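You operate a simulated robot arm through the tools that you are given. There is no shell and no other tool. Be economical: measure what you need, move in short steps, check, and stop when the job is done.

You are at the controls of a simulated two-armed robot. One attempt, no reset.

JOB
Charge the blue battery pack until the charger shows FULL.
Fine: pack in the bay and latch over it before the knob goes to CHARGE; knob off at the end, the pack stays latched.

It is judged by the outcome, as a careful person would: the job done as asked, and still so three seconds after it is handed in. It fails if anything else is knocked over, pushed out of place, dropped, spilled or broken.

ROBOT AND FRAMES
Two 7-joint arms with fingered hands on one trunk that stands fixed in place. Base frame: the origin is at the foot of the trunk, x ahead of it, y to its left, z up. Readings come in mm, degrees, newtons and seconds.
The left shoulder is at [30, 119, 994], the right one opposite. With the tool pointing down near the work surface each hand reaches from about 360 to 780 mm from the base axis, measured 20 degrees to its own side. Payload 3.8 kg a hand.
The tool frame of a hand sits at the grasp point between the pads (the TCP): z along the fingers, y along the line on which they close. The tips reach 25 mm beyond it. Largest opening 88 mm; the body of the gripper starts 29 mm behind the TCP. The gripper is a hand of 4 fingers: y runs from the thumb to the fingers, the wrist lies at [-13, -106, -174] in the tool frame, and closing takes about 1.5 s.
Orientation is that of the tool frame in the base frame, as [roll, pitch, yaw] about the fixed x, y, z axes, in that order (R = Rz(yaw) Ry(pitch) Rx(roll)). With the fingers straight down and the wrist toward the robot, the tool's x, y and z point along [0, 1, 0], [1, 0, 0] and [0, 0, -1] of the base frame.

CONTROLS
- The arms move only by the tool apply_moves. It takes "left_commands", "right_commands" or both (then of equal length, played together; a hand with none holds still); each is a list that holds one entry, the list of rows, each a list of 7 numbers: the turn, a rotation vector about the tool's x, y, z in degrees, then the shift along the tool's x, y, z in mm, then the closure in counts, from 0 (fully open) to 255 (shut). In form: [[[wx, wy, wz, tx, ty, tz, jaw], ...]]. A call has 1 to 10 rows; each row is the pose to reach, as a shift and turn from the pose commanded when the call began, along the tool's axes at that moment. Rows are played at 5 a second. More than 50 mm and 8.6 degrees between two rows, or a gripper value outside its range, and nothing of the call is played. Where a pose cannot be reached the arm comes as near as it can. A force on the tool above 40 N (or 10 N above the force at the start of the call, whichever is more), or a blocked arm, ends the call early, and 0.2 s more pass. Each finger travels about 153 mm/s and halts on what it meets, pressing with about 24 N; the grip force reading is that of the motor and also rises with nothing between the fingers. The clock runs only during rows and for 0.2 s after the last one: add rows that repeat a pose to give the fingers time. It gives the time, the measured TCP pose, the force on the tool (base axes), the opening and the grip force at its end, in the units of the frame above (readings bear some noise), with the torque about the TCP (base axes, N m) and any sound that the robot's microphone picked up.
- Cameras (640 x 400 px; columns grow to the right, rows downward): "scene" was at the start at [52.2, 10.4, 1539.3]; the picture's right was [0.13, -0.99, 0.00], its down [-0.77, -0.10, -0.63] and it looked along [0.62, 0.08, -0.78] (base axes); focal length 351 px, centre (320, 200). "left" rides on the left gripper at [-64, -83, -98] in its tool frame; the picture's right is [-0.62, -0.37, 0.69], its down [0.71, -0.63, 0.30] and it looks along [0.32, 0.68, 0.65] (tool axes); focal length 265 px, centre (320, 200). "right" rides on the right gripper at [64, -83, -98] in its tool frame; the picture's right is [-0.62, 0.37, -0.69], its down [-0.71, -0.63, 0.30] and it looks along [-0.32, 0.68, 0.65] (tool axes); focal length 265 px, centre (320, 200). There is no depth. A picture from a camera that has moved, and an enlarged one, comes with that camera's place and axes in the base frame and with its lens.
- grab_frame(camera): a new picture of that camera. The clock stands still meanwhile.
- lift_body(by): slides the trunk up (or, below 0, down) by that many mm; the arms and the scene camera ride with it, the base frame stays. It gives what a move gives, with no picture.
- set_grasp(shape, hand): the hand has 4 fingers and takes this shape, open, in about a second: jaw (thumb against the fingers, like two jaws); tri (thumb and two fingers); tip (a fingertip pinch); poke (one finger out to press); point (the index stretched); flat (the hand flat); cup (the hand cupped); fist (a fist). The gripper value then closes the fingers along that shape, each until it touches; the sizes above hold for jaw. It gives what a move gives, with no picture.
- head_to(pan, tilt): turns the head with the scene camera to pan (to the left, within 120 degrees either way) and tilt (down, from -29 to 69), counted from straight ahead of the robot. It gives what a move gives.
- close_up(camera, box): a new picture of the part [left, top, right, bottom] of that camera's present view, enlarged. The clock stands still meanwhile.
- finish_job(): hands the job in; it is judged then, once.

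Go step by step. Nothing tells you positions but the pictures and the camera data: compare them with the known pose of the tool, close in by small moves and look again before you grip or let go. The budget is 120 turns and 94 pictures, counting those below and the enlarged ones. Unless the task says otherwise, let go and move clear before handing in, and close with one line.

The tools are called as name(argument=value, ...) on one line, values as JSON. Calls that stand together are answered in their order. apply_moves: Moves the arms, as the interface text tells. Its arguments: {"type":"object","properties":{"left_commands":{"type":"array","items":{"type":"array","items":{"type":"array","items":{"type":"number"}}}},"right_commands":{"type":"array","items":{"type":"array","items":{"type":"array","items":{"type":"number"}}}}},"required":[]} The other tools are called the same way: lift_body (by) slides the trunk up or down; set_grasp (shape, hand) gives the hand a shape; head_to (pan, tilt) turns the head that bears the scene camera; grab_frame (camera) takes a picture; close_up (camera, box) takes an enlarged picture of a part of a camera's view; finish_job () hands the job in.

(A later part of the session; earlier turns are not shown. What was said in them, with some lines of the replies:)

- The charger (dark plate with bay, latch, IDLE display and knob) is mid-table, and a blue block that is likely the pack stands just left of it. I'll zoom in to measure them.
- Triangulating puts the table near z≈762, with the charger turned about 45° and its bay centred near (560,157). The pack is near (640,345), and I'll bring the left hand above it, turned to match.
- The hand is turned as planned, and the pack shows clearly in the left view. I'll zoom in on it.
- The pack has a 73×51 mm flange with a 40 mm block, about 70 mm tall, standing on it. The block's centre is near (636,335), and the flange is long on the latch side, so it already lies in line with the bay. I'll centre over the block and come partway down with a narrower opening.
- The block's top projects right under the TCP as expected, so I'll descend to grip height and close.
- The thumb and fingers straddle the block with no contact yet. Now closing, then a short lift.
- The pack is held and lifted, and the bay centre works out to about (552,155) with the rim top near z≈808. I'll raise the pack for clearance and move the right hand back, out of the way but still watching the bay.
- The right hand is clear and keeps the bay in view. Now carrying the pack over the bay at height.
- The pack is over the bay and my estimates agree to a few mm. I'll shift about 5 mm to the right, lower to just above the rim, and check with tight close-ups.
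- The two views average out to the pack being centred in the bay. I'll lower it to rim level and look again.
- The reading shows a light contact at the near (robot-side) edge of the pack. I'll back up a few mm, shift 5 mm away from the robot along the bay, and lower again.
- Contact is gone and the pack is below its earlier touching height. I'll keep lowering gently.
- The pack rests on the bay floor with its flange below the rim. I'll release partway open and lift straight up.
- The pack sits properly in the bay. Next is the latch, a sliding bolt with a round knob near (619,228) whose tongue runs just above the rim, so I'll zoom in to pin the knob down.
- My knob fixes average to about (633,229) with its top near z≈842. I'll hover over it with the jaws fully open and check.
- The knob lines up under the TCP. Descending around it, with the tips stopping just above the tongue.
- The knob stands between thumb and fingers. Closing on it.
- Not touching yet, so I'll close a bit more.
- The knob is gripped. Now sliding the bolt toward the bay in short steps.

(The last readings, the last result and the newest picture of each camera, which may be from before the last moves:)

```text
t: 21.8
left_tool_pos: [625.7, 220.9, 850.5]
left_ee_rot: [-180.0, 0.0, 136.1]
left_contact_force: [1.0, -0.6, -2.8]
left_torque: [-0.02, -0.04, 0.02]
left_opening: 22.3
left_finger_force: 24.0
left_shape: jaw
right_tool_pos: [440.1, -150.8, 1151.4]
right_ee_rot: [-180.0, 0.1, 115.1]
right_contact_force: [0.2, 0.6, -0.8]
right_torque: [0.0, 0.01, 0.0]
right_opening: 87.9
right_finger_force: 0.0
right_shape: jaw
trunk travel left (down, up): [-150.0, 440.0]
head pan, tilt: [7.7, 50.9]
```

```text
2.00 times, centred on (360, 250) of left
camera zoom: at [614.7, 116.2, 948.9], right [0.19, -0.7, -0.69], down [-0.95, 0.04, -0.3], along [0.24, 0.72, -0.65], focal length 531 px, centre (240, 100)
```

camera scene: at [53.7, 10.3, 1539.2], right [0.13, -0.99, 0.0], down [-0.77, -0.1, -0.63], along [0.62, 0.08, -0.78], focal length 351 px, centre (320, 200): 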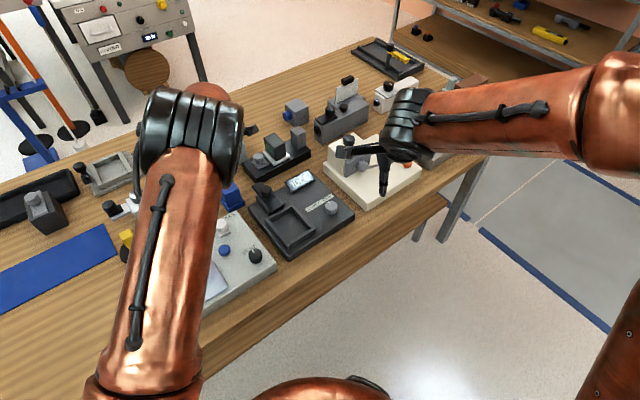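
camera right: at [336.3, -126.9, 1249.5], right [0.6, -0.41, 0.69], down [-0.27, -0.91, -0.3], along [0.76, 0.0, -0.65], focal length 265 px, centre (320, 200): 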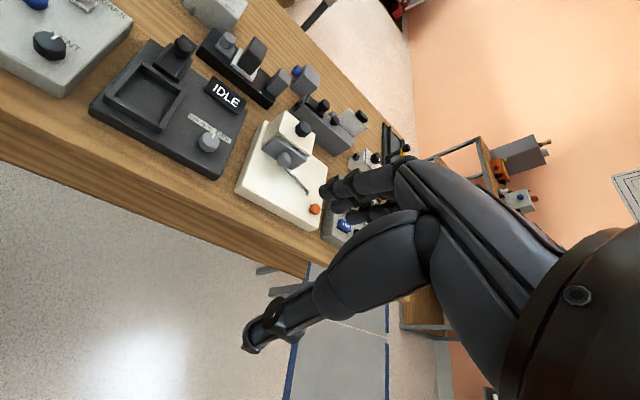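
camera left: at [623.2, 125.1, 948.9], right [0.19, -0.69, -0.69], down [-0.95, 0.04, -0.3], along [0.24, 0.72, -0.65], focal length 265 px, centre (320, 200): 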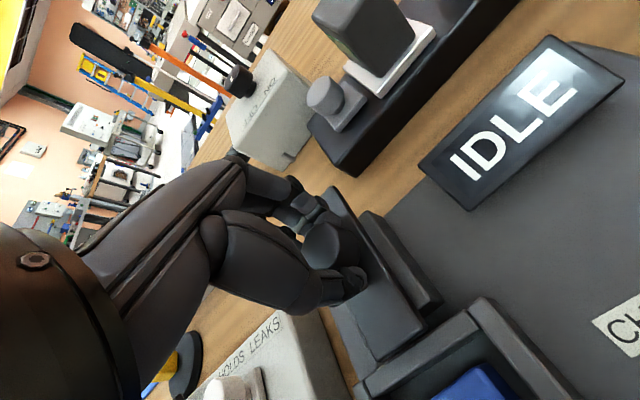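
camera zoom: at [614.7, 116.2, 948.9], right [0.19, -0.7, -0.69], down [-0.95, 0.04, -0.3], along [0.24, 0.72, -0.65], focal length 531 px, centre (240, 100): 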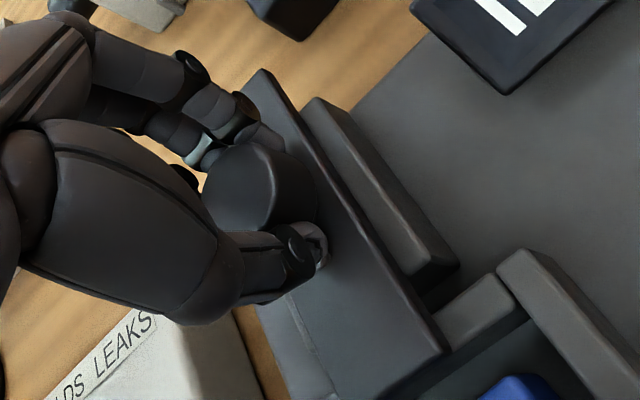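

The bolt slides freely and its tongue is now crossing the far wall. Continuing.

apply_moves(left_commands=[[[0, 0, 0, 0, -4, 0, 230], [0, 0, 0, 0, -8, 0, 230], [0, 0, 0, 0, -12, 0, 230], [0, 0, 0, 0, -16, 0, 230], [0, 0, 0, 0, -16, 0, 230]]])

close_up(camera="left", box=[240, 150, 480, 350])

close_up(camera="right", box=[100, 0, 260, 140])

```text
t: 23.0
left_tool_pos: [613.7, 209.3, 851.1]
left_ee_rot: [180.0, -0.1, 136.0]
left_contact_force: [-1.1, 1.3, -2.3]
left_torque: [0.05, -0.06, 0.01]
left_opening: 22.2
left_finger_force: 24.0
left_shape: jaw
right_tool_pos: [438.8, -149.2, 1150.8]
right_ee_rot: [-180.0, 0.0, 115.2]
right_contact_force: [-0.4, 0.1, -0.6]
right_torque: [0.01, 0.0, -0.02]
right_opening: 87.8
right_finger_force: 0.0
right_shape: jaw
trunk travel left (down, up): [-150.0, 440.0]
head pan, tilt: [7.7, 50.9]
```

```text
2.00 times, centred on (360, 250) of left
camera zoom: at [603.5, 104.6, 948.8], right [0.19, -0.7, -0.69], down [-0.95, 0.04, -0.3], along [0.24, 0.72, -0.65], focal length 531 px, centre (240, 100)
```

zoom: 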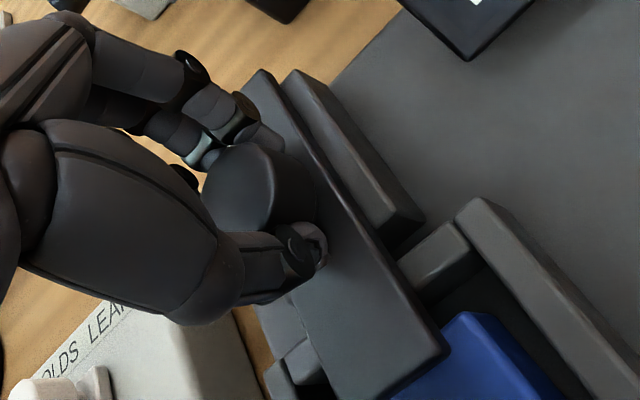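

```text
2.86 times, centred on (180, 70) of right
camera zoom: at [335.7, -127.3, 1249.5], right [0.6, -0.41, 0.69], down [-0.27, -0.91, -0.3], along [0.76, 0.0, -0.65], focal length 758 px, centre (720, 571)
```

zoom: 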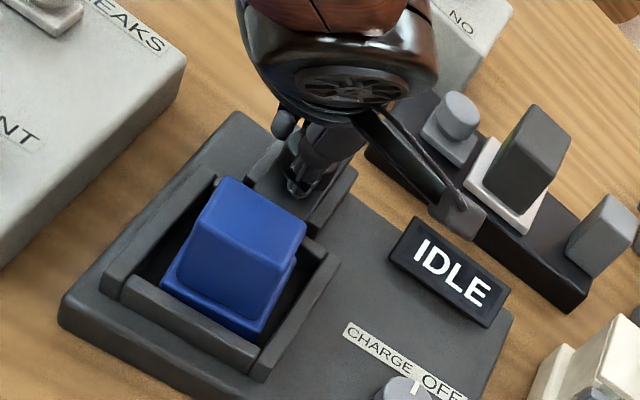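

The tongue now reaches over the flange, with no stop felt yet. I'll continue in small steps and watch the force.

apply_moves(left_commands=[[[0, 0, 0, 0, -3, 0, 230], [0, 0, 0, 0, -6, 0, 230], [0, 0, 0, 0, -9, 0, 230], [0, 0, 0, 0, -9, 0, 230]]])

close_up(camera="left", box=[260, 170, 500, 370])

```text
t: 24.0
left_tool_pos: [608.7, 203.1, 851.4]
left_ee_rot: [179.9, 0.0, 136.1]
left_contact_force: [7.5, 8.9, -2.2]
left_torque: [0.28, -0.24, -0.03]
left_opening: 22.4
left_finger_force: 24.3
left_shape: jaw
right_tool_pos: [440.8, -149.3, 1150.1]
right_ee_rot: [-179.8, 0.0, 115.1]
right_contact_force: [0.3, -0.5, -0.1]
right_torque: [0.02, -0.02, 0.0]
right_opening: 87.7
right_finger_force: 0.1
right_shape: jaw
trunk travel left (down, up): [-150.0, 440.0]
head pan, tilt: [7.7, 50.9]
```

```text
2.00 times, centred on (380, 270) of left
camera zoom: at [598.4, 99.5, 949.0], right [0.19, -0.69, -0.69], down [-0.95, 0.04, -0.3], along [0.24, 0.72, -0.65], focal length 531 px, centre (200, 60)
```

zoom: 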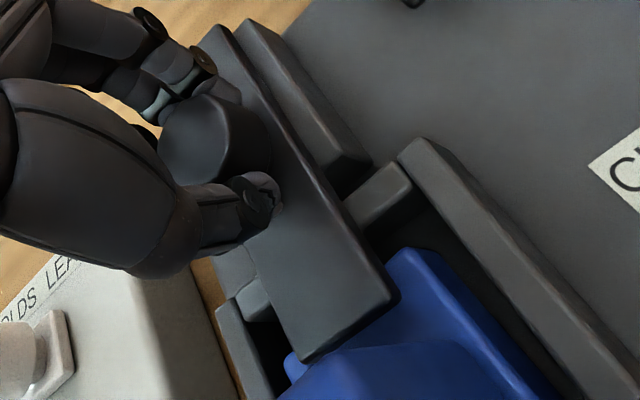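

The bolt has met its stop (12 N) with the tongue well over the flange. I'll ease off, open, and rise clear.

apply_moves(left_commands=[[[0, 0, 0, 0, 2, 0, 230], [0, 0, 0, 0, 2, 0, 180], [0, 0, 0, 0, 2, 0, 110], [0, 0, 0, 0, 2, 0, 90], [0, 0, 0, 0, 2, 0, 90], [0, 0, 0, 0, 2, -30, 90], [0, 0, 0, 0, 2, -65, 90], [0, 0, 0, 0, 2, -100, 90], [0, 0, 0, 0, 2, -100, 90]]])

close_up(camera="left", box=[300, 130, 540, 330])

close_up(camera="right", box=[100, 0, 260, 140])

```text
t: 26.0
left_tool_pos: [609.4, 203.8, 950.5]
left_ee_rot: [-179.9, -0.1, 136.1]
left_contact_force: [-0.1, 0.0, 0.0]
left_torque: [-0.02, 0.02, 0.02]
left_opening: 56.7
left_finger_force: 0.1
left_shape: jaw
right_tool_pos: [440.9, -149.1, 1151.2]
right_ee_rot: [-180.0, 0.0, 115.0]
right_contact_force: [0.4, -0.3, 0.3]
right_torque: [0.01, 0.01, 0.01]
right_opening: 87.8
right_finger_force: 0.0
right_shape: jaw
trunk travel left (down, up): [-150.0, 440.0]
head pan, tilt: [7.7, 50.9]
```

```text
2.00 times, centred on (420, 230) of left
camera zoom: at [598.9, 99.7, 1049.3], right [0.19, -0.69, -0.69], down [-0.95, 0.04, -0.3], along [0.24, 0.72, -0.65], focal length 531 px, centre (120, 140)
```

zoom: 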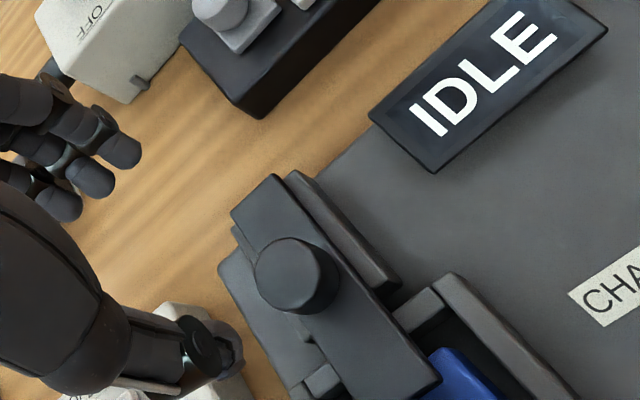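

```text
2.86 times, centred on (180, 70) of right
camera zoom: at [335.9, -127.4, 1249.4], right [0.6, -0.41, 0.69], down [-0.27, -0.91, -0.3], along [0.76, 0.0, -0.65], focal length 758 px, centre (720, 571)
```

zoom: 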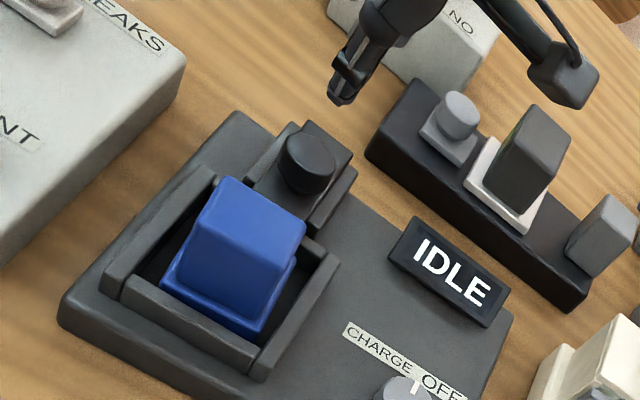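

The latch is over the pack. Next I'll clear the left hand off to the left, then bring the right hand over the charge knob near (624,57).

apply_moves(left_commands=[[[0, 0, 0, 36, 6, -20, 90], [0, 0, 0, 72, 12, -40, 90], [0, 0, 0, 108, 18, -60, 90], [0, 0, 0, 144, 24, -60, 60], [0, 0, 0, 180, 30, -60, 0], [0, 0, 0, 180, 30, -60, 0]]])

apply_moves(right_commands=[[[0, 0, 2, 13, 32, 20, 0], [0, 0, 4, 27, 64, 50, 0], [0, 0, 6, 41, 95, 85, 0], [0, 0, 8, 55, 127, 120, 0], [0, 0, 10, 69, 159, 155, 0], [0, 0, 12, 83, 190, 190, 0], [0, 0, 14, 97, 222, 222, 0], [0, 0, 15, 110, 253, 251, 0], [0, 0, 15, 110, 253, 251, 0]]])

grab_frame(camera="right")

grab_frame(camera="scene")

```text
t: 27.4
left_tool_pos: [500.7, 350.5, 1010.6]
left_ee_rot: [-179.9, -0.1, 136.0]
left_contact_force: [0.1, 0.3, 0.1]
left_torque: [0.02, 0.02, 0.0]
left_opening: 88.0
left_finger_force: 0.0
left_shape: jaw
right_tool_pos: [440.1, -150.2, 1150.8]
right_ee_rot: [-180.0, 0.0, 115.1]
right_contact_force: [-0.4, -0.3, -0.8]
right_torque: [-0.03, 0.02, -0.01]
right_opening: 87.8
right_finger_force: 0.0
right_shape: jaw
trunk travel left (down, up): [-150.0, 440.0]
head pan, tilt: [7.7, 50.9]
```

```text
t: 29.4
left_tool_pos: [499.0, 350.0, 1011.3]
left_ee_rot: [-180.0, 0.0, 136.1]
left_contact_force: [0.9, -0.6, 0.5]
left_torque: [0.01, 0.0, -0.03]
left_opening: 88.0
left_finger_force: 0.1
left_shape: jaw
right_tool_pos: [621.8, 56.5, 898.3]
right_ee_rot: [-180.0, 0.0, 99.9]
right_contact_force: [-0.3, -0.4, -0.8]
right_torque: [0.0, 0.01, -0.02]
right_opening: 87.8
right_finger_force: 0.1
right_shape: jaw
trunk travel left (down, up): [-150.0, 440.0]
head pan, tilt: [7.7, 50.9]
```

```text
50 pictures are left
camera right: at [527.1, 105.2, 996.9], right [0.47, -0.55, 0.69], down [-0.5, -0.81, -0.3], along [0.73, -0.2, -0.65], focal length 265 px, centre (320, 200)
```

right: 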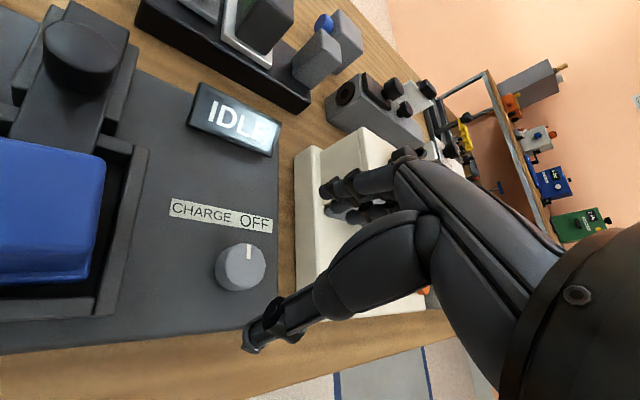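

```text
49 pictures are left
camera scene: at [51.8, 10.0, 1539.3], right [0.13, -0.99, 0.0], down [-0.77, -0.1, -0.63], along [0.63, 0.08, -0.78], focal length 351 px, centre (320, 200)
```

scene: 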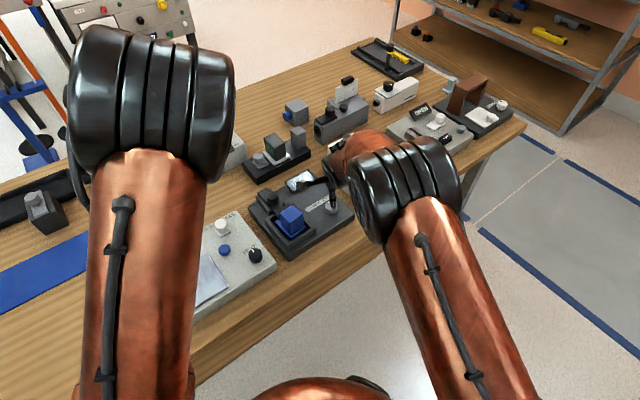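

The knob lies almost exactly under the right TCP. I'll descend partway and recheck.

apply_moves(right_commands=[[[0, 0, 0, 0, 3, 18, 0], [0, 0, 0, 0, 3, 36, 0], [0, 0, 0, 0, 3, 52, 0], [0, 0, 0, 0, 3, 52, 0]]])

grab_frame(camera="right")

close_up(camera="left", box=[440, 100, 640, 300])

```text
t: 30.4
left_tool_pos: [501.0, 350.6, 1010.7]
left_ee_rot: [180.0, 0.0, 136.1]
left_contact_force: [-0.8, 0.2, -0.7]
left_torque: [0.02, -0.04, -0.02]
left_opening: 87.9
left_finger_force: 0.0
left_shape: jaw
right_tool_pos: [624.5, 57.8, 847.0]
right_ee_rot: [-180.0, -0.1, 99.9]
right_contact_force: [-0.5, 0.1, 0.0]
right_torque: [0.03, -0.02, 0.0]
right_opening: 87.8
right_finger_force: 0.0
right_shape: jaw
trunk travel left (down, up): [-150.0, 440.0]
head pan, tilt: [7.7, 50.9]
```

```text
48 pictures are left
camera right: at [530.1, 106.2, 945.3], right [0.47, -0.55, 0.69], down [-0.5, -0.81, -0.3], along [0.73, -0.2, -0.65], focal length 265 px, centre (320, 200)
```

right: 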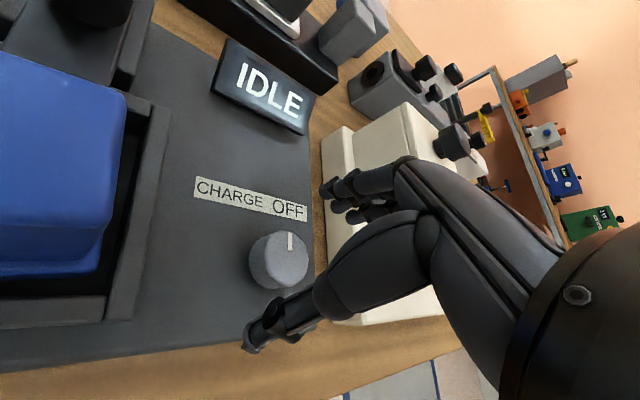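

```text
2.00 times, centred on (540, 200) of left
camera zoom: at [489.2, 245.6, 1108.8], right [0.19, -0.7, -0.69], down [-0.95, 0.04, -0.3], along [0.24, 0.72, -0.65], focal length 531 px, centre (-120, 200)
```

zoom: 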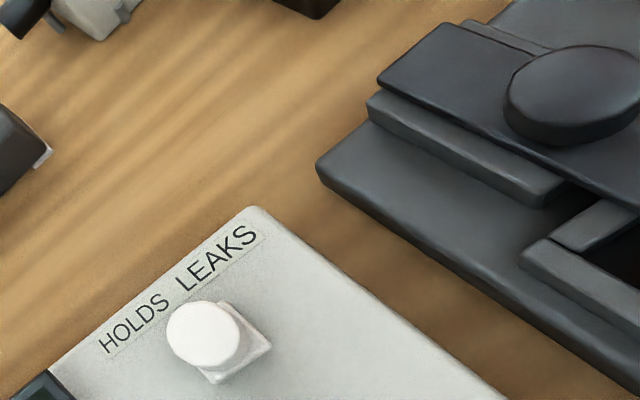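

Aligned. I'll turn the hand 15° further from the cream device, then descend around the knob.

apply_moves(right_commands=[[[0, 0, -7.5, 0, 0, 0, 0], [0, 0, -15, 0, 0, 0, 0], [0, 0, -15, 0, 0, 10, 0], [0, 0, -15, 0, 0, 20, 0], [0, 0, -15, 0, 0, 28, 0], [0, 0, -15, 0, 0, 28, 0]]])

grab_frame(camera="right")

close_up(camera="scene", box=[240, 150, 400, 270])

```text
t: 31.8
left_tool_pos: [499.5, 349.6, 1011.5]
left_ee_rot: [-179.9, 0.0, 136.1]
left_contact_force: [0.1, -0.2, 0.0]
left_torque: [-0.02, -0.01, -0.01]
left_opening: 87.7
left_finger_force: 0.1
left_shape: jaw
right_tool_pos: [624.3, 58.5, 819.1]
right_ee_rot: [-180.0, 0.1, 115.2]
right_contact_force: [-0.5, 0.1, -0.3]
right_torque: [0.0, 0.0, -0.01]
right_opening: 87.7
right_finger_force: 0.1
right_shape: jaw
trunk travel left (down, up): [-150.0, 440.0]
head pan, tilt: [7.7, 50.9]
```

```text
46 pictures are left
camera right: at [520.8, 79.8, 917.3], right [0.6, -0.41, 0.69], down [-0.27, -0.91, -0.3], along [0.76, 0.0, -0.65], focal length 265 px, centre (320, 200)
```

right: 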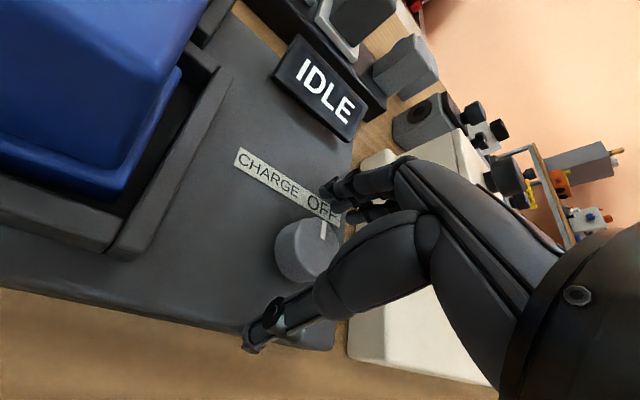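

```text
3.33 times, centred on (320, 210) of scene
camera zoom: at [52.4, 10.3, 1539.3], right [0.13, -0.99, 0.0], down [-0.77, -0.1, -0.63], along [0.62, 0.08, -0.78], focal length 1169 px, centre (320, 167)
```

zoom: 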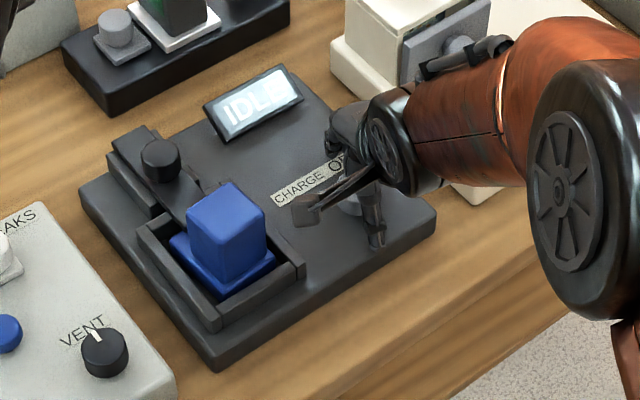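

The knob is between thumb and fingers, and the scene view confirms the tongue lies over the pack's flange. Closing on the knob.

apply_moves(right_commands=[[[0, 0, 0, 0, 0, 0, 90], [0, 0, 0, 0, 0, 0, 140], [0, 0, 0, 0, 0, 0, 180], [0, 0, 0, 0, 0, 0, 210], [0, 0, 0, 0, 0, 0, 230], [0, 0, 0, 0, 0, 0, 230], [0, 0, 0, 0, 0, 0, 230]]])

close_up(camera="right", box=[200, 120, 440, 370])

```text
t: 33.4
left_tool_pos: [500.6, 349.5, 1010.2]
left_ee_rot: [-179.9, -0.1, 136.1]
left_contact_force: [-0.4, -0.3, 0.2]
left_torque: [-0.03, 0.04, 0.0]
left_opening: 87.8
left_finger_force: 0.2
left_shape: jaw
right_tool_pos: [623.5, 56.5, 817.2]
right_ee_rot: [-179.7, 0.0, 115.1]
right_contact_force: [-5.3, -2.3, -9.9]
right_torque: [-0.08, 0.07, 0.02]
right_opening: 25.6
right_finger_force: 24.5
right_shape: jaw
trunk travel left (down, up): [-150.0, 440.0]
head pan, tilt: [7.7, 50.9]
```

```text
1.60 times, centred on (320, 245) of right
camera zoom: at [520.5, 79.4, 916.3], right [0.6, -0.4, 0.69], down [-0.27, -0.91, -0.3], along [0.75, -0.01, -0.66], focal length 425 px, centre (320, 128)
```

zoom: 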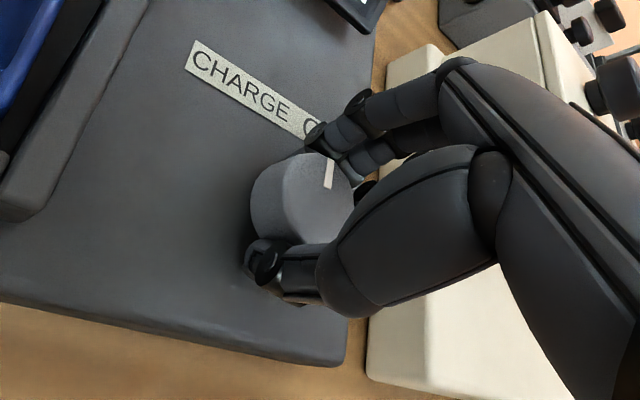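

The knob is held firmly. Turning it toward CHARGE (counter-clockwise) in stages.

apply_moves(right_commands=[[[0, 0, -6, 0, 0, 0, 230], [0, 0, -12, 0, 0, 0, 230], [0, 0, -18, 0, 0, 0, 230], [0, 0, -24, 0, 0, 0, 230], [0, 0, -24, 0, 0, 0, 230]]])

grab_frame(camera="right")

```text
t: 34.6
left_tool_pos: [500.6, 350.6, 1010.7]
left_ee_rot: [-179.9, 0.0, 136.1]
left_contact_force: [0.1, 0.0, -0.2]
left_torque: [-0.03, -0.01, -0.01]
left_opening: 88.0
left_finger_force: 0.1
left_shape: jaw
right_tool_pos: [625.5, 55.9, 818.7]
right_ee_rot: [-179.9, -0.1, 139.1]
right_contact_force: [-4.8, -3.4, -13.2]
right_torque: [-0.09, 0.12, -0.04]
right_opening: 25.6
right_finger_force: 24.2
right_shape: jaw
trunk travel left (down, up): [-150.0, 440.0]
head pan, tilt: [7.7, 50.9]
```

```text
43 pictures are left
camera right: at [521.0, 35.5, 916.7], right [0.71, -0.13, 0.69], down [0.13, -0.94, -0.3], along [0.69, 0.3, -0.66], focal length 265 px, centre (320, 200)
```

right: 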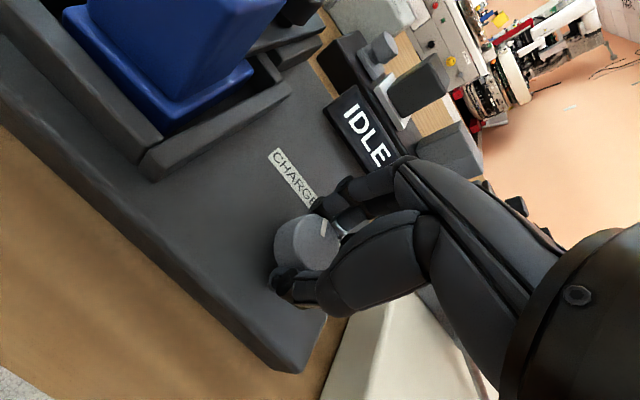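

The knob turns with the hand and the display still reads IDLE. Continuing the turn.

apply_moves(right_commands=[[[0, 0, -6, 0, 0, 0, 230], [0, 0, -12, 0, 0, 0, 230], [0, 0, -18, 0, 0, 0, 230], [0, 0, -18, 0, 0, 0, 230]]])

grab_frame(camera="right")

```text
t: 35.6
left_tool_pos: [500.0, 349.3, 1009.6]
left_ee_rot: [180.0, -0.1, 136.2]
left_contact_force: [0.2, 1.2, -0.2]
left_torque: [0.02, 0.0, -0.04]
left_opening: 88.0
left_finger_force: 0.0
left_shape: jaw
right_tool_pos: [625.6, 56.6, 818.1]
right_ee_rot: [-180.0, 0.0, 157.2]
right_contact_force: [-5.0, -2.5, -13.2]
right_torque: [-0.05, 0.12, 0.04]
right_opening: 25.4
right_finger_force: 24.2
right_shape: jaw
trunk travel left (down, up): [-150.0, 440.0]
head pan, tilt: [7.7, 50.9]
```

```text
42 pictures are left
camera right: at [532.7, 5.1, 916.8], right [0.71, 0.1, 0.69], down [0.41, -0.86, -0.3], along [0.56, 0.5, -0.65], focal length 265 px, centre (320, 200)
```

right: 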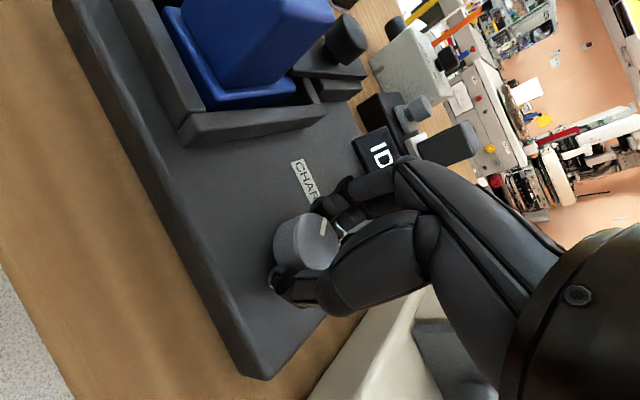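

That's 42° turned and still IDLE. A little more, checking the display from the head camera.

apply_moves(right_commands=[[[0, 0, -6, 0, 0, 0, 230], [0, 0, -12, 0, 0, 0, 230], [0, 0, -18, 0, 0, 0, 230], [0, 0, -18, 0, 0, 0, 230]]])

close_up(camera="scene", box=[240, 150, 400, 270])

```text
t: 36.6
left_tool_pos: [502.1, 352.1, 1009.4]
left_ee_rot: [-180.0, -0.1, 136.1]
left_contact_force: [0.3, 0.2, -0.5]
left_torque: [0.0, 0.02, 0.02]
left_opening: 87.7
left_finger_force: 0.1
left_shape: jaw
right_tool_pos: [622.0, 54.9, 818.2]
right_ee_rot: [179.9, 0.1, 175.1]
right_contact_force: [6.9, 2.8, -12.3]
right_torque: [-0.02, -0.12, -0.06]
right_opening: 24.5
right_finger_force: 23.5
right_shape: jaw
right hand out of reach, approached as far as the arm can: row 3, 4
trunk travel left (down, up): [-150.0, 440.0]
head pan, tilt: [7.7, 50.9]
```

```text
3.33 times, centred on (320, 210) of scene
camera zoom: at [54.9, 11.1, 1539.2], right [0.13, -0.99, 0.0], down [-0.77, -0.1, -0.63], along [0.62, 0.08, -0.78], focal length 1169 px, centre (320, 167)
```

zoom: 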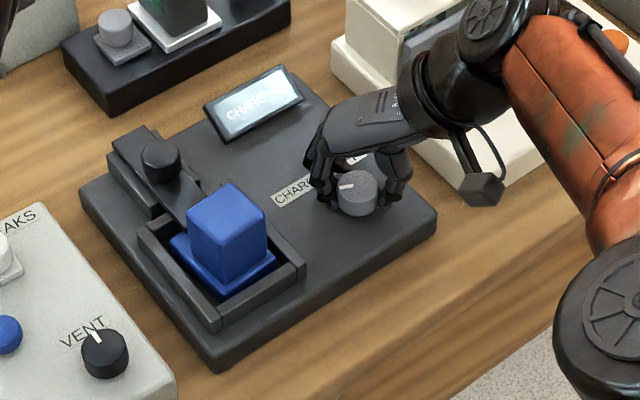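

The display has changed to something starting "CHARG…". I'll zoom in on it.

close_up(camera="scene", box=[285, 160, 325, 190])

```text
13.33 times, centred on (305, 175) of scene
camera zoom: at [54.9, 11.1, 1539.2], right [0.13, -0.99, 0.0], down [-0.77, -0.1, -0.63], along [0.62, 0.08, -0.78], focal length 4674 px, centre (520, 533)
```

zoom: 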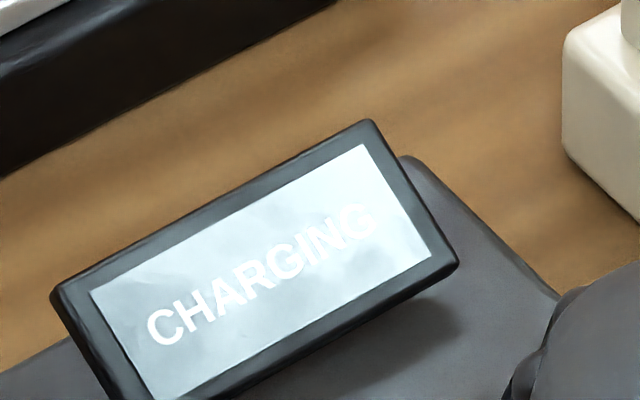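

It reads CHARGING. I'll hold the knob where it is and wait.

apply_moves(right_commands=[[[0, 0, 0, 0, 0, 0, 230], [0, 0, 0, 0, 0, 0, 230], [0, 0, 0, 0, 0, 0, 230], [0, 0, 0, 0, 0, 0, 230], [0, 0, 0, 0, 0, 0, 230], [0, 0, 0, 0, 0, 0, 230], [0, 0, 0, 0, 0, 0, 230], [0, 0, 0, 0, 0, 0, 230], [0, 0, 0, 0, 0, 0, 230], [0, 0, 0, 0, 0, 0, 230]]])

close_up(camera="scene", box=[270, 160, 350, 220])

```text
t: 38.8
left_tool_pos: [500.6, 351.2, 1009.1]
left_ee_rot: [-179.9, -0.1, 136.1]
left_contact_force: [-0.4, 0.3, 0.4]
left_torque: [-0.02, 0.01, -0.03]
left_opening: 87.7
left_finger_force: 0.1
left_shape: jaw
right_tool_pos: [621.8, 55.3, 818.1]
right_ee_rot: [-180.0, -0.1, 175.1]
right_contact_force: [6.9, 4.8, -10.9]
right_torque: [0.02, -0.09, 0.02]
right_opening: 24.3
right_finger_force: 24.3
right_shape: jaw
trunk travel left (down, up): [-150.0, 440.0]
head pan, tilt: [7.7, 50.9]
```

```text
6.67 times, centred on (310, 190) of scene
camera zoom: at [54.7, 11.2, 1539.1], right [0.13, -0.99, 0.0], down [-0.77, -0.1, -0.63], along [0.62, 0.08, -0.78], focal length 2337 px, centre (387, 267)
```

zoom: 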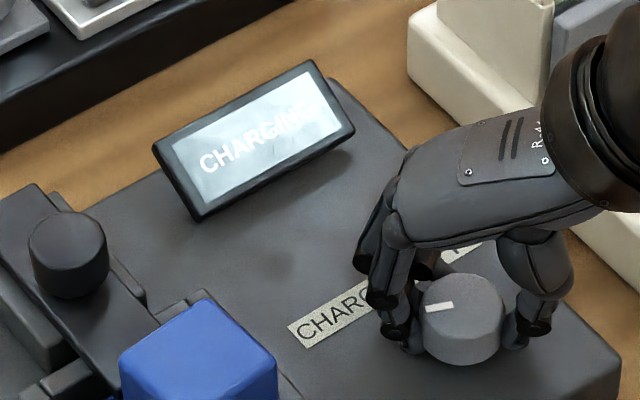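

Still charging. Waiting more.

apply_moves(right_commands=[[[0, 0, 0, 0, 0, 0, 230], [0, 0, 0, 0, 0, 0, 230], [0, 0, 0, 0, 0, 0, 230], [0, 0, 0, 0, 0, 0, 230], [0, 0, 0, 0, 0, 0, 230], [0, 0, 0, 0, 0, 0, 230], [0, 0, 0, 0, 0, 0, 230], [0, 0, 0, 0, 0, 0, 230], [0, 0, 0, 0, 0, 0, 230], [0, 0, 0, 0, 0, 0, 230]]])

apply_moves(right_commands=[[[0, 0, 0, 0, 0, 0, 230], [0, 0, 0, 0, 0, 0, 230], [0, 0, 0, 0, 0, 0, 230], [0, 0, 0, 0, 0, 0, 230], [0, 0, 0, 0, 0, 0, 230], [0, 0, 0, 0, 0, 0, 230], [0, 0, 0, 0, 0, 0, 230], [0, 0, 0, 0, 0, 0, 230], [0, 0, 0, 0, 0, 0, 230], [0, 0, 0, 0, 0, 0, 230]]])

close_up(camera="scene", box=[270, 160, 350, 220])

```text
t: 41.0
left_tool_pos: [501.5, 351.4, 1009.2]
left_ee_rot: [-179.9, -0.1, 136.1]
left_contact_force: [0.9, -0.5, 0.3]
left_torque: [-0.04, -0.03, 0.0]
left_opening: 88.1
left_finger_force: 0.2
left_shape: jaw
right_tool_pos: [622.1, 55.7, 819.0]
right_ee_rot: [180.0, -0.1, 175.0]
right_contact_force: [5.4, 5.5, -11.1]
right_torque: [0.0, -0.06, 0.01]
right_opening: 24.3
right_finger_force: 24.1
right_shape: jaw
trunk travel left (down, up): [-150.0, 440.0]
head pan, tilt: [7.7, 50.9]
```

```text
t: 43.2
left_tool_pos: [500.8, 350.5, 1007.2]
left_ee_rot: [-179.8, -0.2, 136.0]
left_contact_force: [-0.3, -0.3, -0.1]
left_torque: [0.02, -0.02, 0.0]
left_opening: 88.0
left_finger_force: 0.0
left_shape: jaw
right_tool_pos: [621.2, 56.3, 817.4]
right_ee_rot: [-179.9, -0.2, 175.2]
right_contact_force: [6.7, 4.0, -11.0]
right_torque: [0.05, -0.06, 0.02]
right_opening: 24.1
right_finger_force: 24.5
right_shape: jaw
trunk travel left (down, up): [-150.0, 440.0]
head pan, tilt: [7.7, 50.9]
```

```text
6.67 times, centred on (310, 190) of scene
camera zoom: at [54.7, 11.2, 1539.1], right [0.13, -0.99, 0.0], down [-0.77, -0.1, -0.63], along [0.62, 0.08, -0.78], focal length 2337 px, centre (387, 267)
```

zoom: 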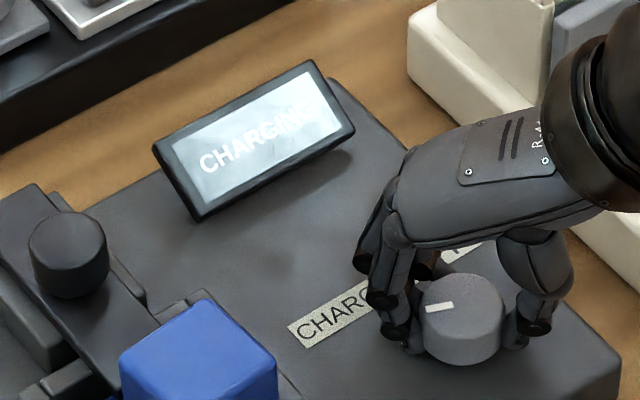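

apply_moves(right_commands=[[[0, 0, 0, 0, 0, 0, 230], [0, 0, 0, 0, 0, 0, 230], [0, 0, 0, 0, 0, 0, 230], [0, 0, 0, 0, 0, 0, 230], [0, 0, 0, 0, 0, 0, 230], [0, 0, 0, 0, 0, 0, 230], [0, 0, 0, 0, 0, 0, 230], [0, 0, 0, 0, 0, 0, 230], [0, 0, 0, 0, 0, 0, 230], [0, 0, 0, 0, 0, 0, 230]]])

apply_moves(right_commands=[[[0, 0, 0, 0, 0, 0, 230], [0, 0, 0, 0, 0, 0, 230], [0, 0, 0, 0, 0, 0, 230], [0, 0, 0, 0, 0, 0, 230], [0, 0, 0, 0, 0, 0, 230], [0, 0, 0, 0, 0, 0, 230], [0, 0, 0, 0, 0, 0, 230], [0, 0, 0, 0, 0, 0, 230], [0, 0, 0, 0, 0, 0, 230], [0, 0, 0, 0, 0, 0, 230]]])

close_up(camera="scene", box=[270, 160, 350, 220])

```text
t: 45.4
left_tool_pos: [501.4, 350.4, 1008.9]
left_ee_rot: [-179.9, -0.1, 136.1]
left_contact_force: [-0.2, 0.2, 0.8]
left_torque: [0.03, 0.02, 0.01]
left_opening: 87.7
left_finger_force: 0.0
left_shape: jaw
right_tool_pos: [621.3, 55.7, 817.0]
right_ee_rot: [180.0, -0.1, 175.0]
right_contact_force: [6.5, 4.8, -11.5]
right_torque: [0.06, -0.06, 0.03]
right_opening: 24.2
right_finger_force: 24.2
right_shape: jaw
trunk travel left (down, up): [-150.0, 440.0]
head pan, tilt: [7.7, 50.9]
```

```text
t: 47.6
left_tool_pos: [501.4, 350.2, 1010.0]
left_ee_rot: [-179.9, -0.1, 136.2]
left_contact_force: [0.1, 0.3, 0.4]
left_torque: [0.03, -0.01, 0.0]
left_opening: 87.9
left_finger_force: 0.0
left_shape: jaw
right_tool_pos: [620.8, 56.1, 818.5]
right_ee_rot: [-179.9, -0.1, 175.1]
right_contact_force: [6.2, 4.6, -11.1]
right_torque: [0.07, -0.06, 0.01]
right_opening: 24.2
right_finger_force: 24.0
right_shape: jaw
trunk travel left (down, up): [-150.0, 440.0]
head pan, tilt: [7.7, 50.9]
```

```text
6.67 times, centred on (310, 190) of scene
camera zoom: at [54.7, 11.2, 1539.1], right [0.13, -0.99, 0.0], down [-0.77, -0.1, -0.63], along [0.62, 0.08, -0.78], focal length 2337 px, centre (387, 267)
```

zoom: 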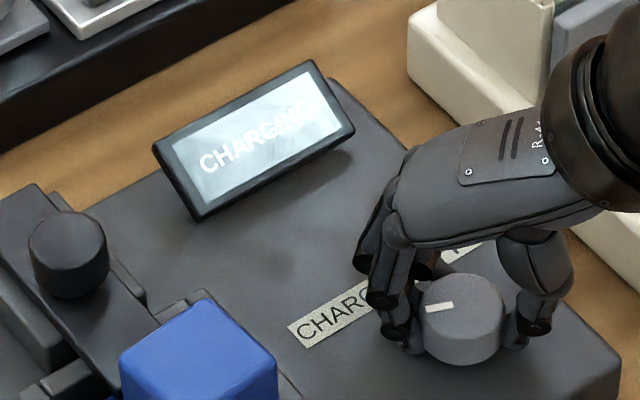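

Still CHARGING after about 11 s, with the knob steady. I'll wait longer.

apply_moves(right_commands=[[[0, 0, 0, 0, 0, 0, 230], [0, 0, 0, 0, 0, 0, 230], [0, 0, 0, 0, 0, 0, 230], [0, 0, 0, 0, 0, 0, 230], [0, 0, 0, 0, 0, 0, 230], [0, 0, 0, 0, 0, 0, 230], [0, 0, 0, 0, 0, 0, 230], [0, 0, 0, 0, 0, 0, 230], [0, 0, 0, 0, 0, 0, 230], [0, 0, 0, 0, 0, 0, 230]]])

apply_moves(right_commands=[[[0, 0, 0, 0, 0, 0, 230], [0, 0, 0, 0, 0, 0, 230], [0, 0, 0, 0, 0, 0, 230], [0, 0, 0, 0, 0, 0, 230], [0, 0, 0, 0, 0, 0, 230], [0, 0, 0, 0, 0, 0, 230], [0, 0, 0, 0, 0, 0, 230], [0, 0, 0, 0, 0, 0, 230], [0, 0, 0, 0, 0, 0, 230], [0, 0, 0, 0, 0, 0, 230]]])

apply_moves(right_commands=[[[0, 0, 0, 0, 0, 0, 230], [0, 0, 0, 0, 0, 0, 230], [0, 0, 0, 0, 0, 0, 230], [0, 0, 0, 0, 0, 0, 230], [0, 0, 0, 0, 0, 0, 230], [0, 0, 0, 0, 0, 0, 230], [0, 0, 0, 0, 0, 0, 230], [0, 0, 0, 0, 0, 0, 230], [0, 0, 0, 0, 0, 0, 230], [0, 0, 0, 0, 0, 0, 230]]])

close_up(camera="scene", box=[270, 160, 350, 220])

```text
t: 49.8
left_tool_pos: [501.0, 351.0, 1009.3]
left_ee_rot: [-179.9, -0.1, 136.2]
left_contact_force: [0.1, 0.8, 1.0]
left_torque: [0.0, 0.01, 0.01]
left_opening: 87.9
left_finger_force: 0.1
left_shape: jaw
right_tool_pos: [621.6, 55.6, 817.0]
right_ee_rot: [180.0, 0.0, 175.1]
right_contact_force: [6.4, 4.5, -11.2]
right_torque: [0.04, -0.08, 0.02]
right_opening: 24.3
right_finger_force: 23.8
right_shape: jaw
trunk travel left (down, up): [-150.0, 440.0]
head pan, tilt: [7.7, 50.9]
```

```text
t: 52.0
left_tool_pos: [502.1, 350.7, 1009.0]
left_ee_rot: [-180.0, -0.1, 136.1]
left_contact_force: [-0.3, -0.3, 0.2]
left_torque: [-0.01, 0.03, -0.01]
left_opening: 87.9
left_finger_force: 0.0
left_shape: jaw
right_tool_pos: [620.9, 55.2, 818.0]
right_ee_rot: [180.0, -0.1, 175.1]
right_contact_force: [6.4, 5.5, -11.4]
right_torque: [0.02, -0.09, 0.03]
right_opening: 24.1
right_finger_force: 24.3
right_shape: jaw
trunk travel left (down, up): [-150.0, 440.0]
head pan, tilt: [7.7, 50.9]
```

```text
t: 54.2
left_tool_pos: [502.1, 350.2, 1010.3]
left_ee_rot: [-179.9, 0.0, 136.2]
left_contact_force: [-0.2, 0.2, 0.1]
left_torque: [0.02, 0.01, -0.04]
left_opening: 87.7
left_finger_force: 0.0
left_shape: jaw
right_tool_pos: [620.8, 54.9, 817.2]
right_ee_rot: [179.9, 0.0, 175.2]
right_contact_force: [6.9, 4.9, -11.9]
right_torque: [0.03, -0.07, 0.02]
right_opening: 24.4
right_finger_force: 23.9
right_shape: jaw
trunk travel left (down, up): [-150.0, 440.0]
head pan, tilt: [7.7, 50.9]
```

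```text
6.67 times, centred on (310, 190) of scene
camera zoom: at [54.7, 11.2, 1539.1], right [0.13, -0.99, 0.0], down [-0.77, -0.1, -0.63], along [0.62, 0.08, -0.78], focal length 2337 px, centre (387, 267)
```

zoom: 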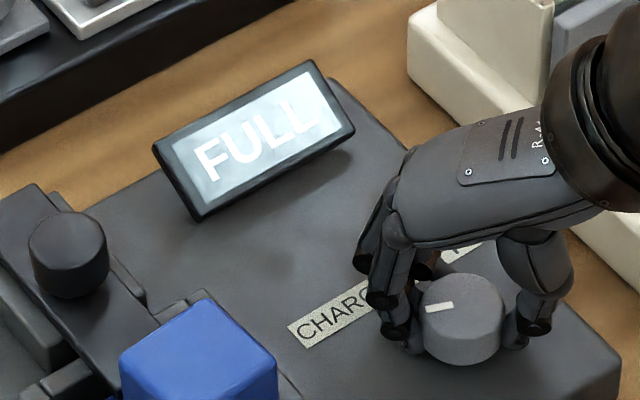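

FULL is showing. Turning the knob back to OFF by the same 60°.

apply_moves(right_commands=[[[0, 0, 7, 0, 0, 0, 230], [0, 0, 14, 0, 0, 0, 230], [0, 0, 21, 0, 0, 0, 230], [0, 0, 28, 0, 0, 0, 230], [0, 0, 35, 0, 0, 0, 230], [0, 0, 42, 0, 0, 0, 230], [0, 0, 49, 0, 0, 0, 230], [0, 0, 55, 0, 0, 0, 230], [0, 0, 61, 0, 0, 0, 230], [0, 0, 61, 0, 0, 0, 230]]])

close_up(camera="right", box=[200, 20, 440, 320])

close_up(camera="scene", box=[270, 160, 350, 220])

```text
t: 56.4
left_tool_pos: [501.3, 349.9, 1008.2]
left_ee_rot: [-179.9, -0.1, 136.1]
left_contact_force: [-0.6, 0.3, -0.3]
left_torque: [0.0, -0.03, 0.0]
left_opening: 87.7
left_finger_force: 0.1
left_shape: jaw
right_tool_pos: [619.9, 55.3, 817.2]
right_ee_rot: [-179.9, -0.2, 113.8]
right_contact_force: [1.9, 1.0, -12.7]
right_torque: [0.02, 0.0, 0.0]
right_opening: 24.0
right_finger_force: 23.8
right_shape: jaw
trunk travel left (down, up): [-150.0, 440.0]
head pan, tilt: [7.7, 50.9]
```

```text
1.33 times, centred on (320, 170) of right
camera zoom: at [517.5, 79.6, 916.2], right [0.59, -0.42, 0.69], down [-0.29, -0.91, -0.3], along [0.75, -0.02, -0.66], focal length 354 px, centre (320, 240)
```

zoom: 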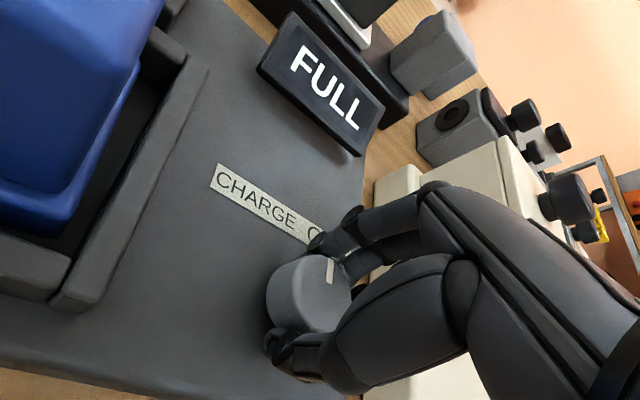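

```text
6.67 times, centred on (310, 190) of scene
camera zoom: at [54.3, 10.5, 1539.2], right [0.13, -0.99, 0.0], down [-0.77, -0.1, -0.63], along [0.62, 0.08, -0.78], focal length 2337 px, centre (387, 267)
```

zoom: 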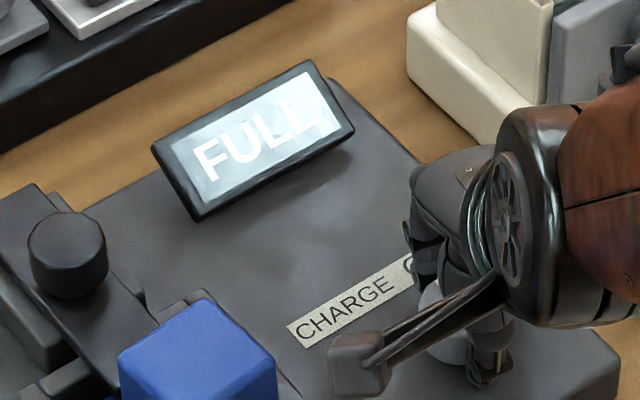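

The mark is back toward OFF and the display still reads FULL. Releasing and rising clear.

apply_moves(right_commands=[[[0, 0, 0, 0, 0, 0, 160], [0, 0, 0, 0, 0, 0, 80], [0, 0, 0, 0, 0, 0, 0], [0, 0, 0, 0, 0, 0, 0], [0, 0, 0, 0, 0, -30, 0], [0, 0, 0, 0, 0, -70, 0], [0, 0, 0, 0, -30, -110, 0], [0, 0, 0, 0, -75, -130, 0], [0, 0, 0, 0, -120, -150, 0], [0, 0, 0, 0, -120, -150, 0]]])

close_up(camera="scene", box=[240, 150, 400, 270])

grab_frame(camera="right")

```text
t: 58.6
left_tool_pos: [501.1, 350.0, 1009.6]
left_ee_rot: [180.0, 0.0, 136.1]
left_contact_force: [0.4, 0.0, -0.3]
left_torque: [-0.01, 0.0, -0.01]
left_opening: 87.8
left_finger_force: 0.0
left_shape: jaw
right_tool_pos: [511.9, 6.1, 967.9]
right_ee_rot: [180.0, 0.1, 113.9]
right_contact_force: [-0.9, 1.3, -0.1]
right_torque: [0.01, 0.0, -0.01]
right_opening: 87.8
right_finger_force: 0.0
right_shape: jaw
trunk travel left (down, up): [-150.0, 440.0]
head pan, tilt: [7.7, 50.9]
```

```text
3.33 times, centred on (320, 210) of scene
camera zoom: at [53.4, 10.7, 1539.2], right [0.13, -0.99, 0.0], down [-0.77, -0.1, -0.63], along [0.62, 0.08, -0.78], focal length 1169 px, centre (320, 167)
```

zoom: 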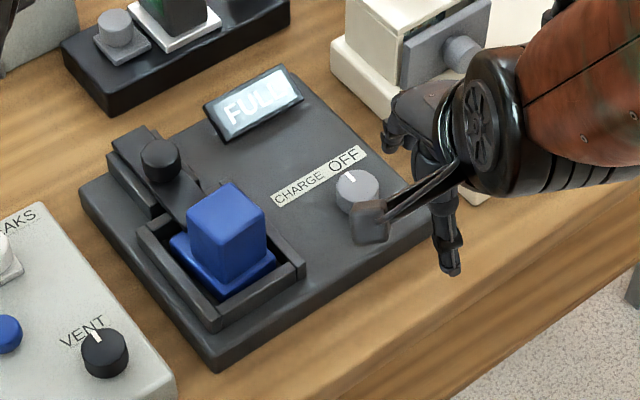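

```text
32 pictures are left
camera right: at [407.3, 30.8, 1066.7], right [0.59, -0.42, 0.69], down [-0.28, -0.91, -0.3], along [0.76, -0.02, -0.65], focal length 265 px, centre (320, 200)
```

right: 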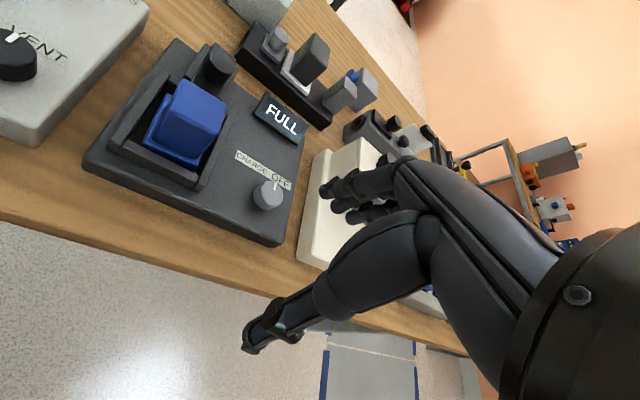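

The display reads FULL, the knob points to OFF as it did at the start, the latch is still over the pack, and both hands are clear with nothing disturbed. Handing in.

finish_job()

```text
The job is handed in.
```

The blue pack is charged: the charger shows FULL, the knob is back at OFF, and the pack is still latched in the bay.
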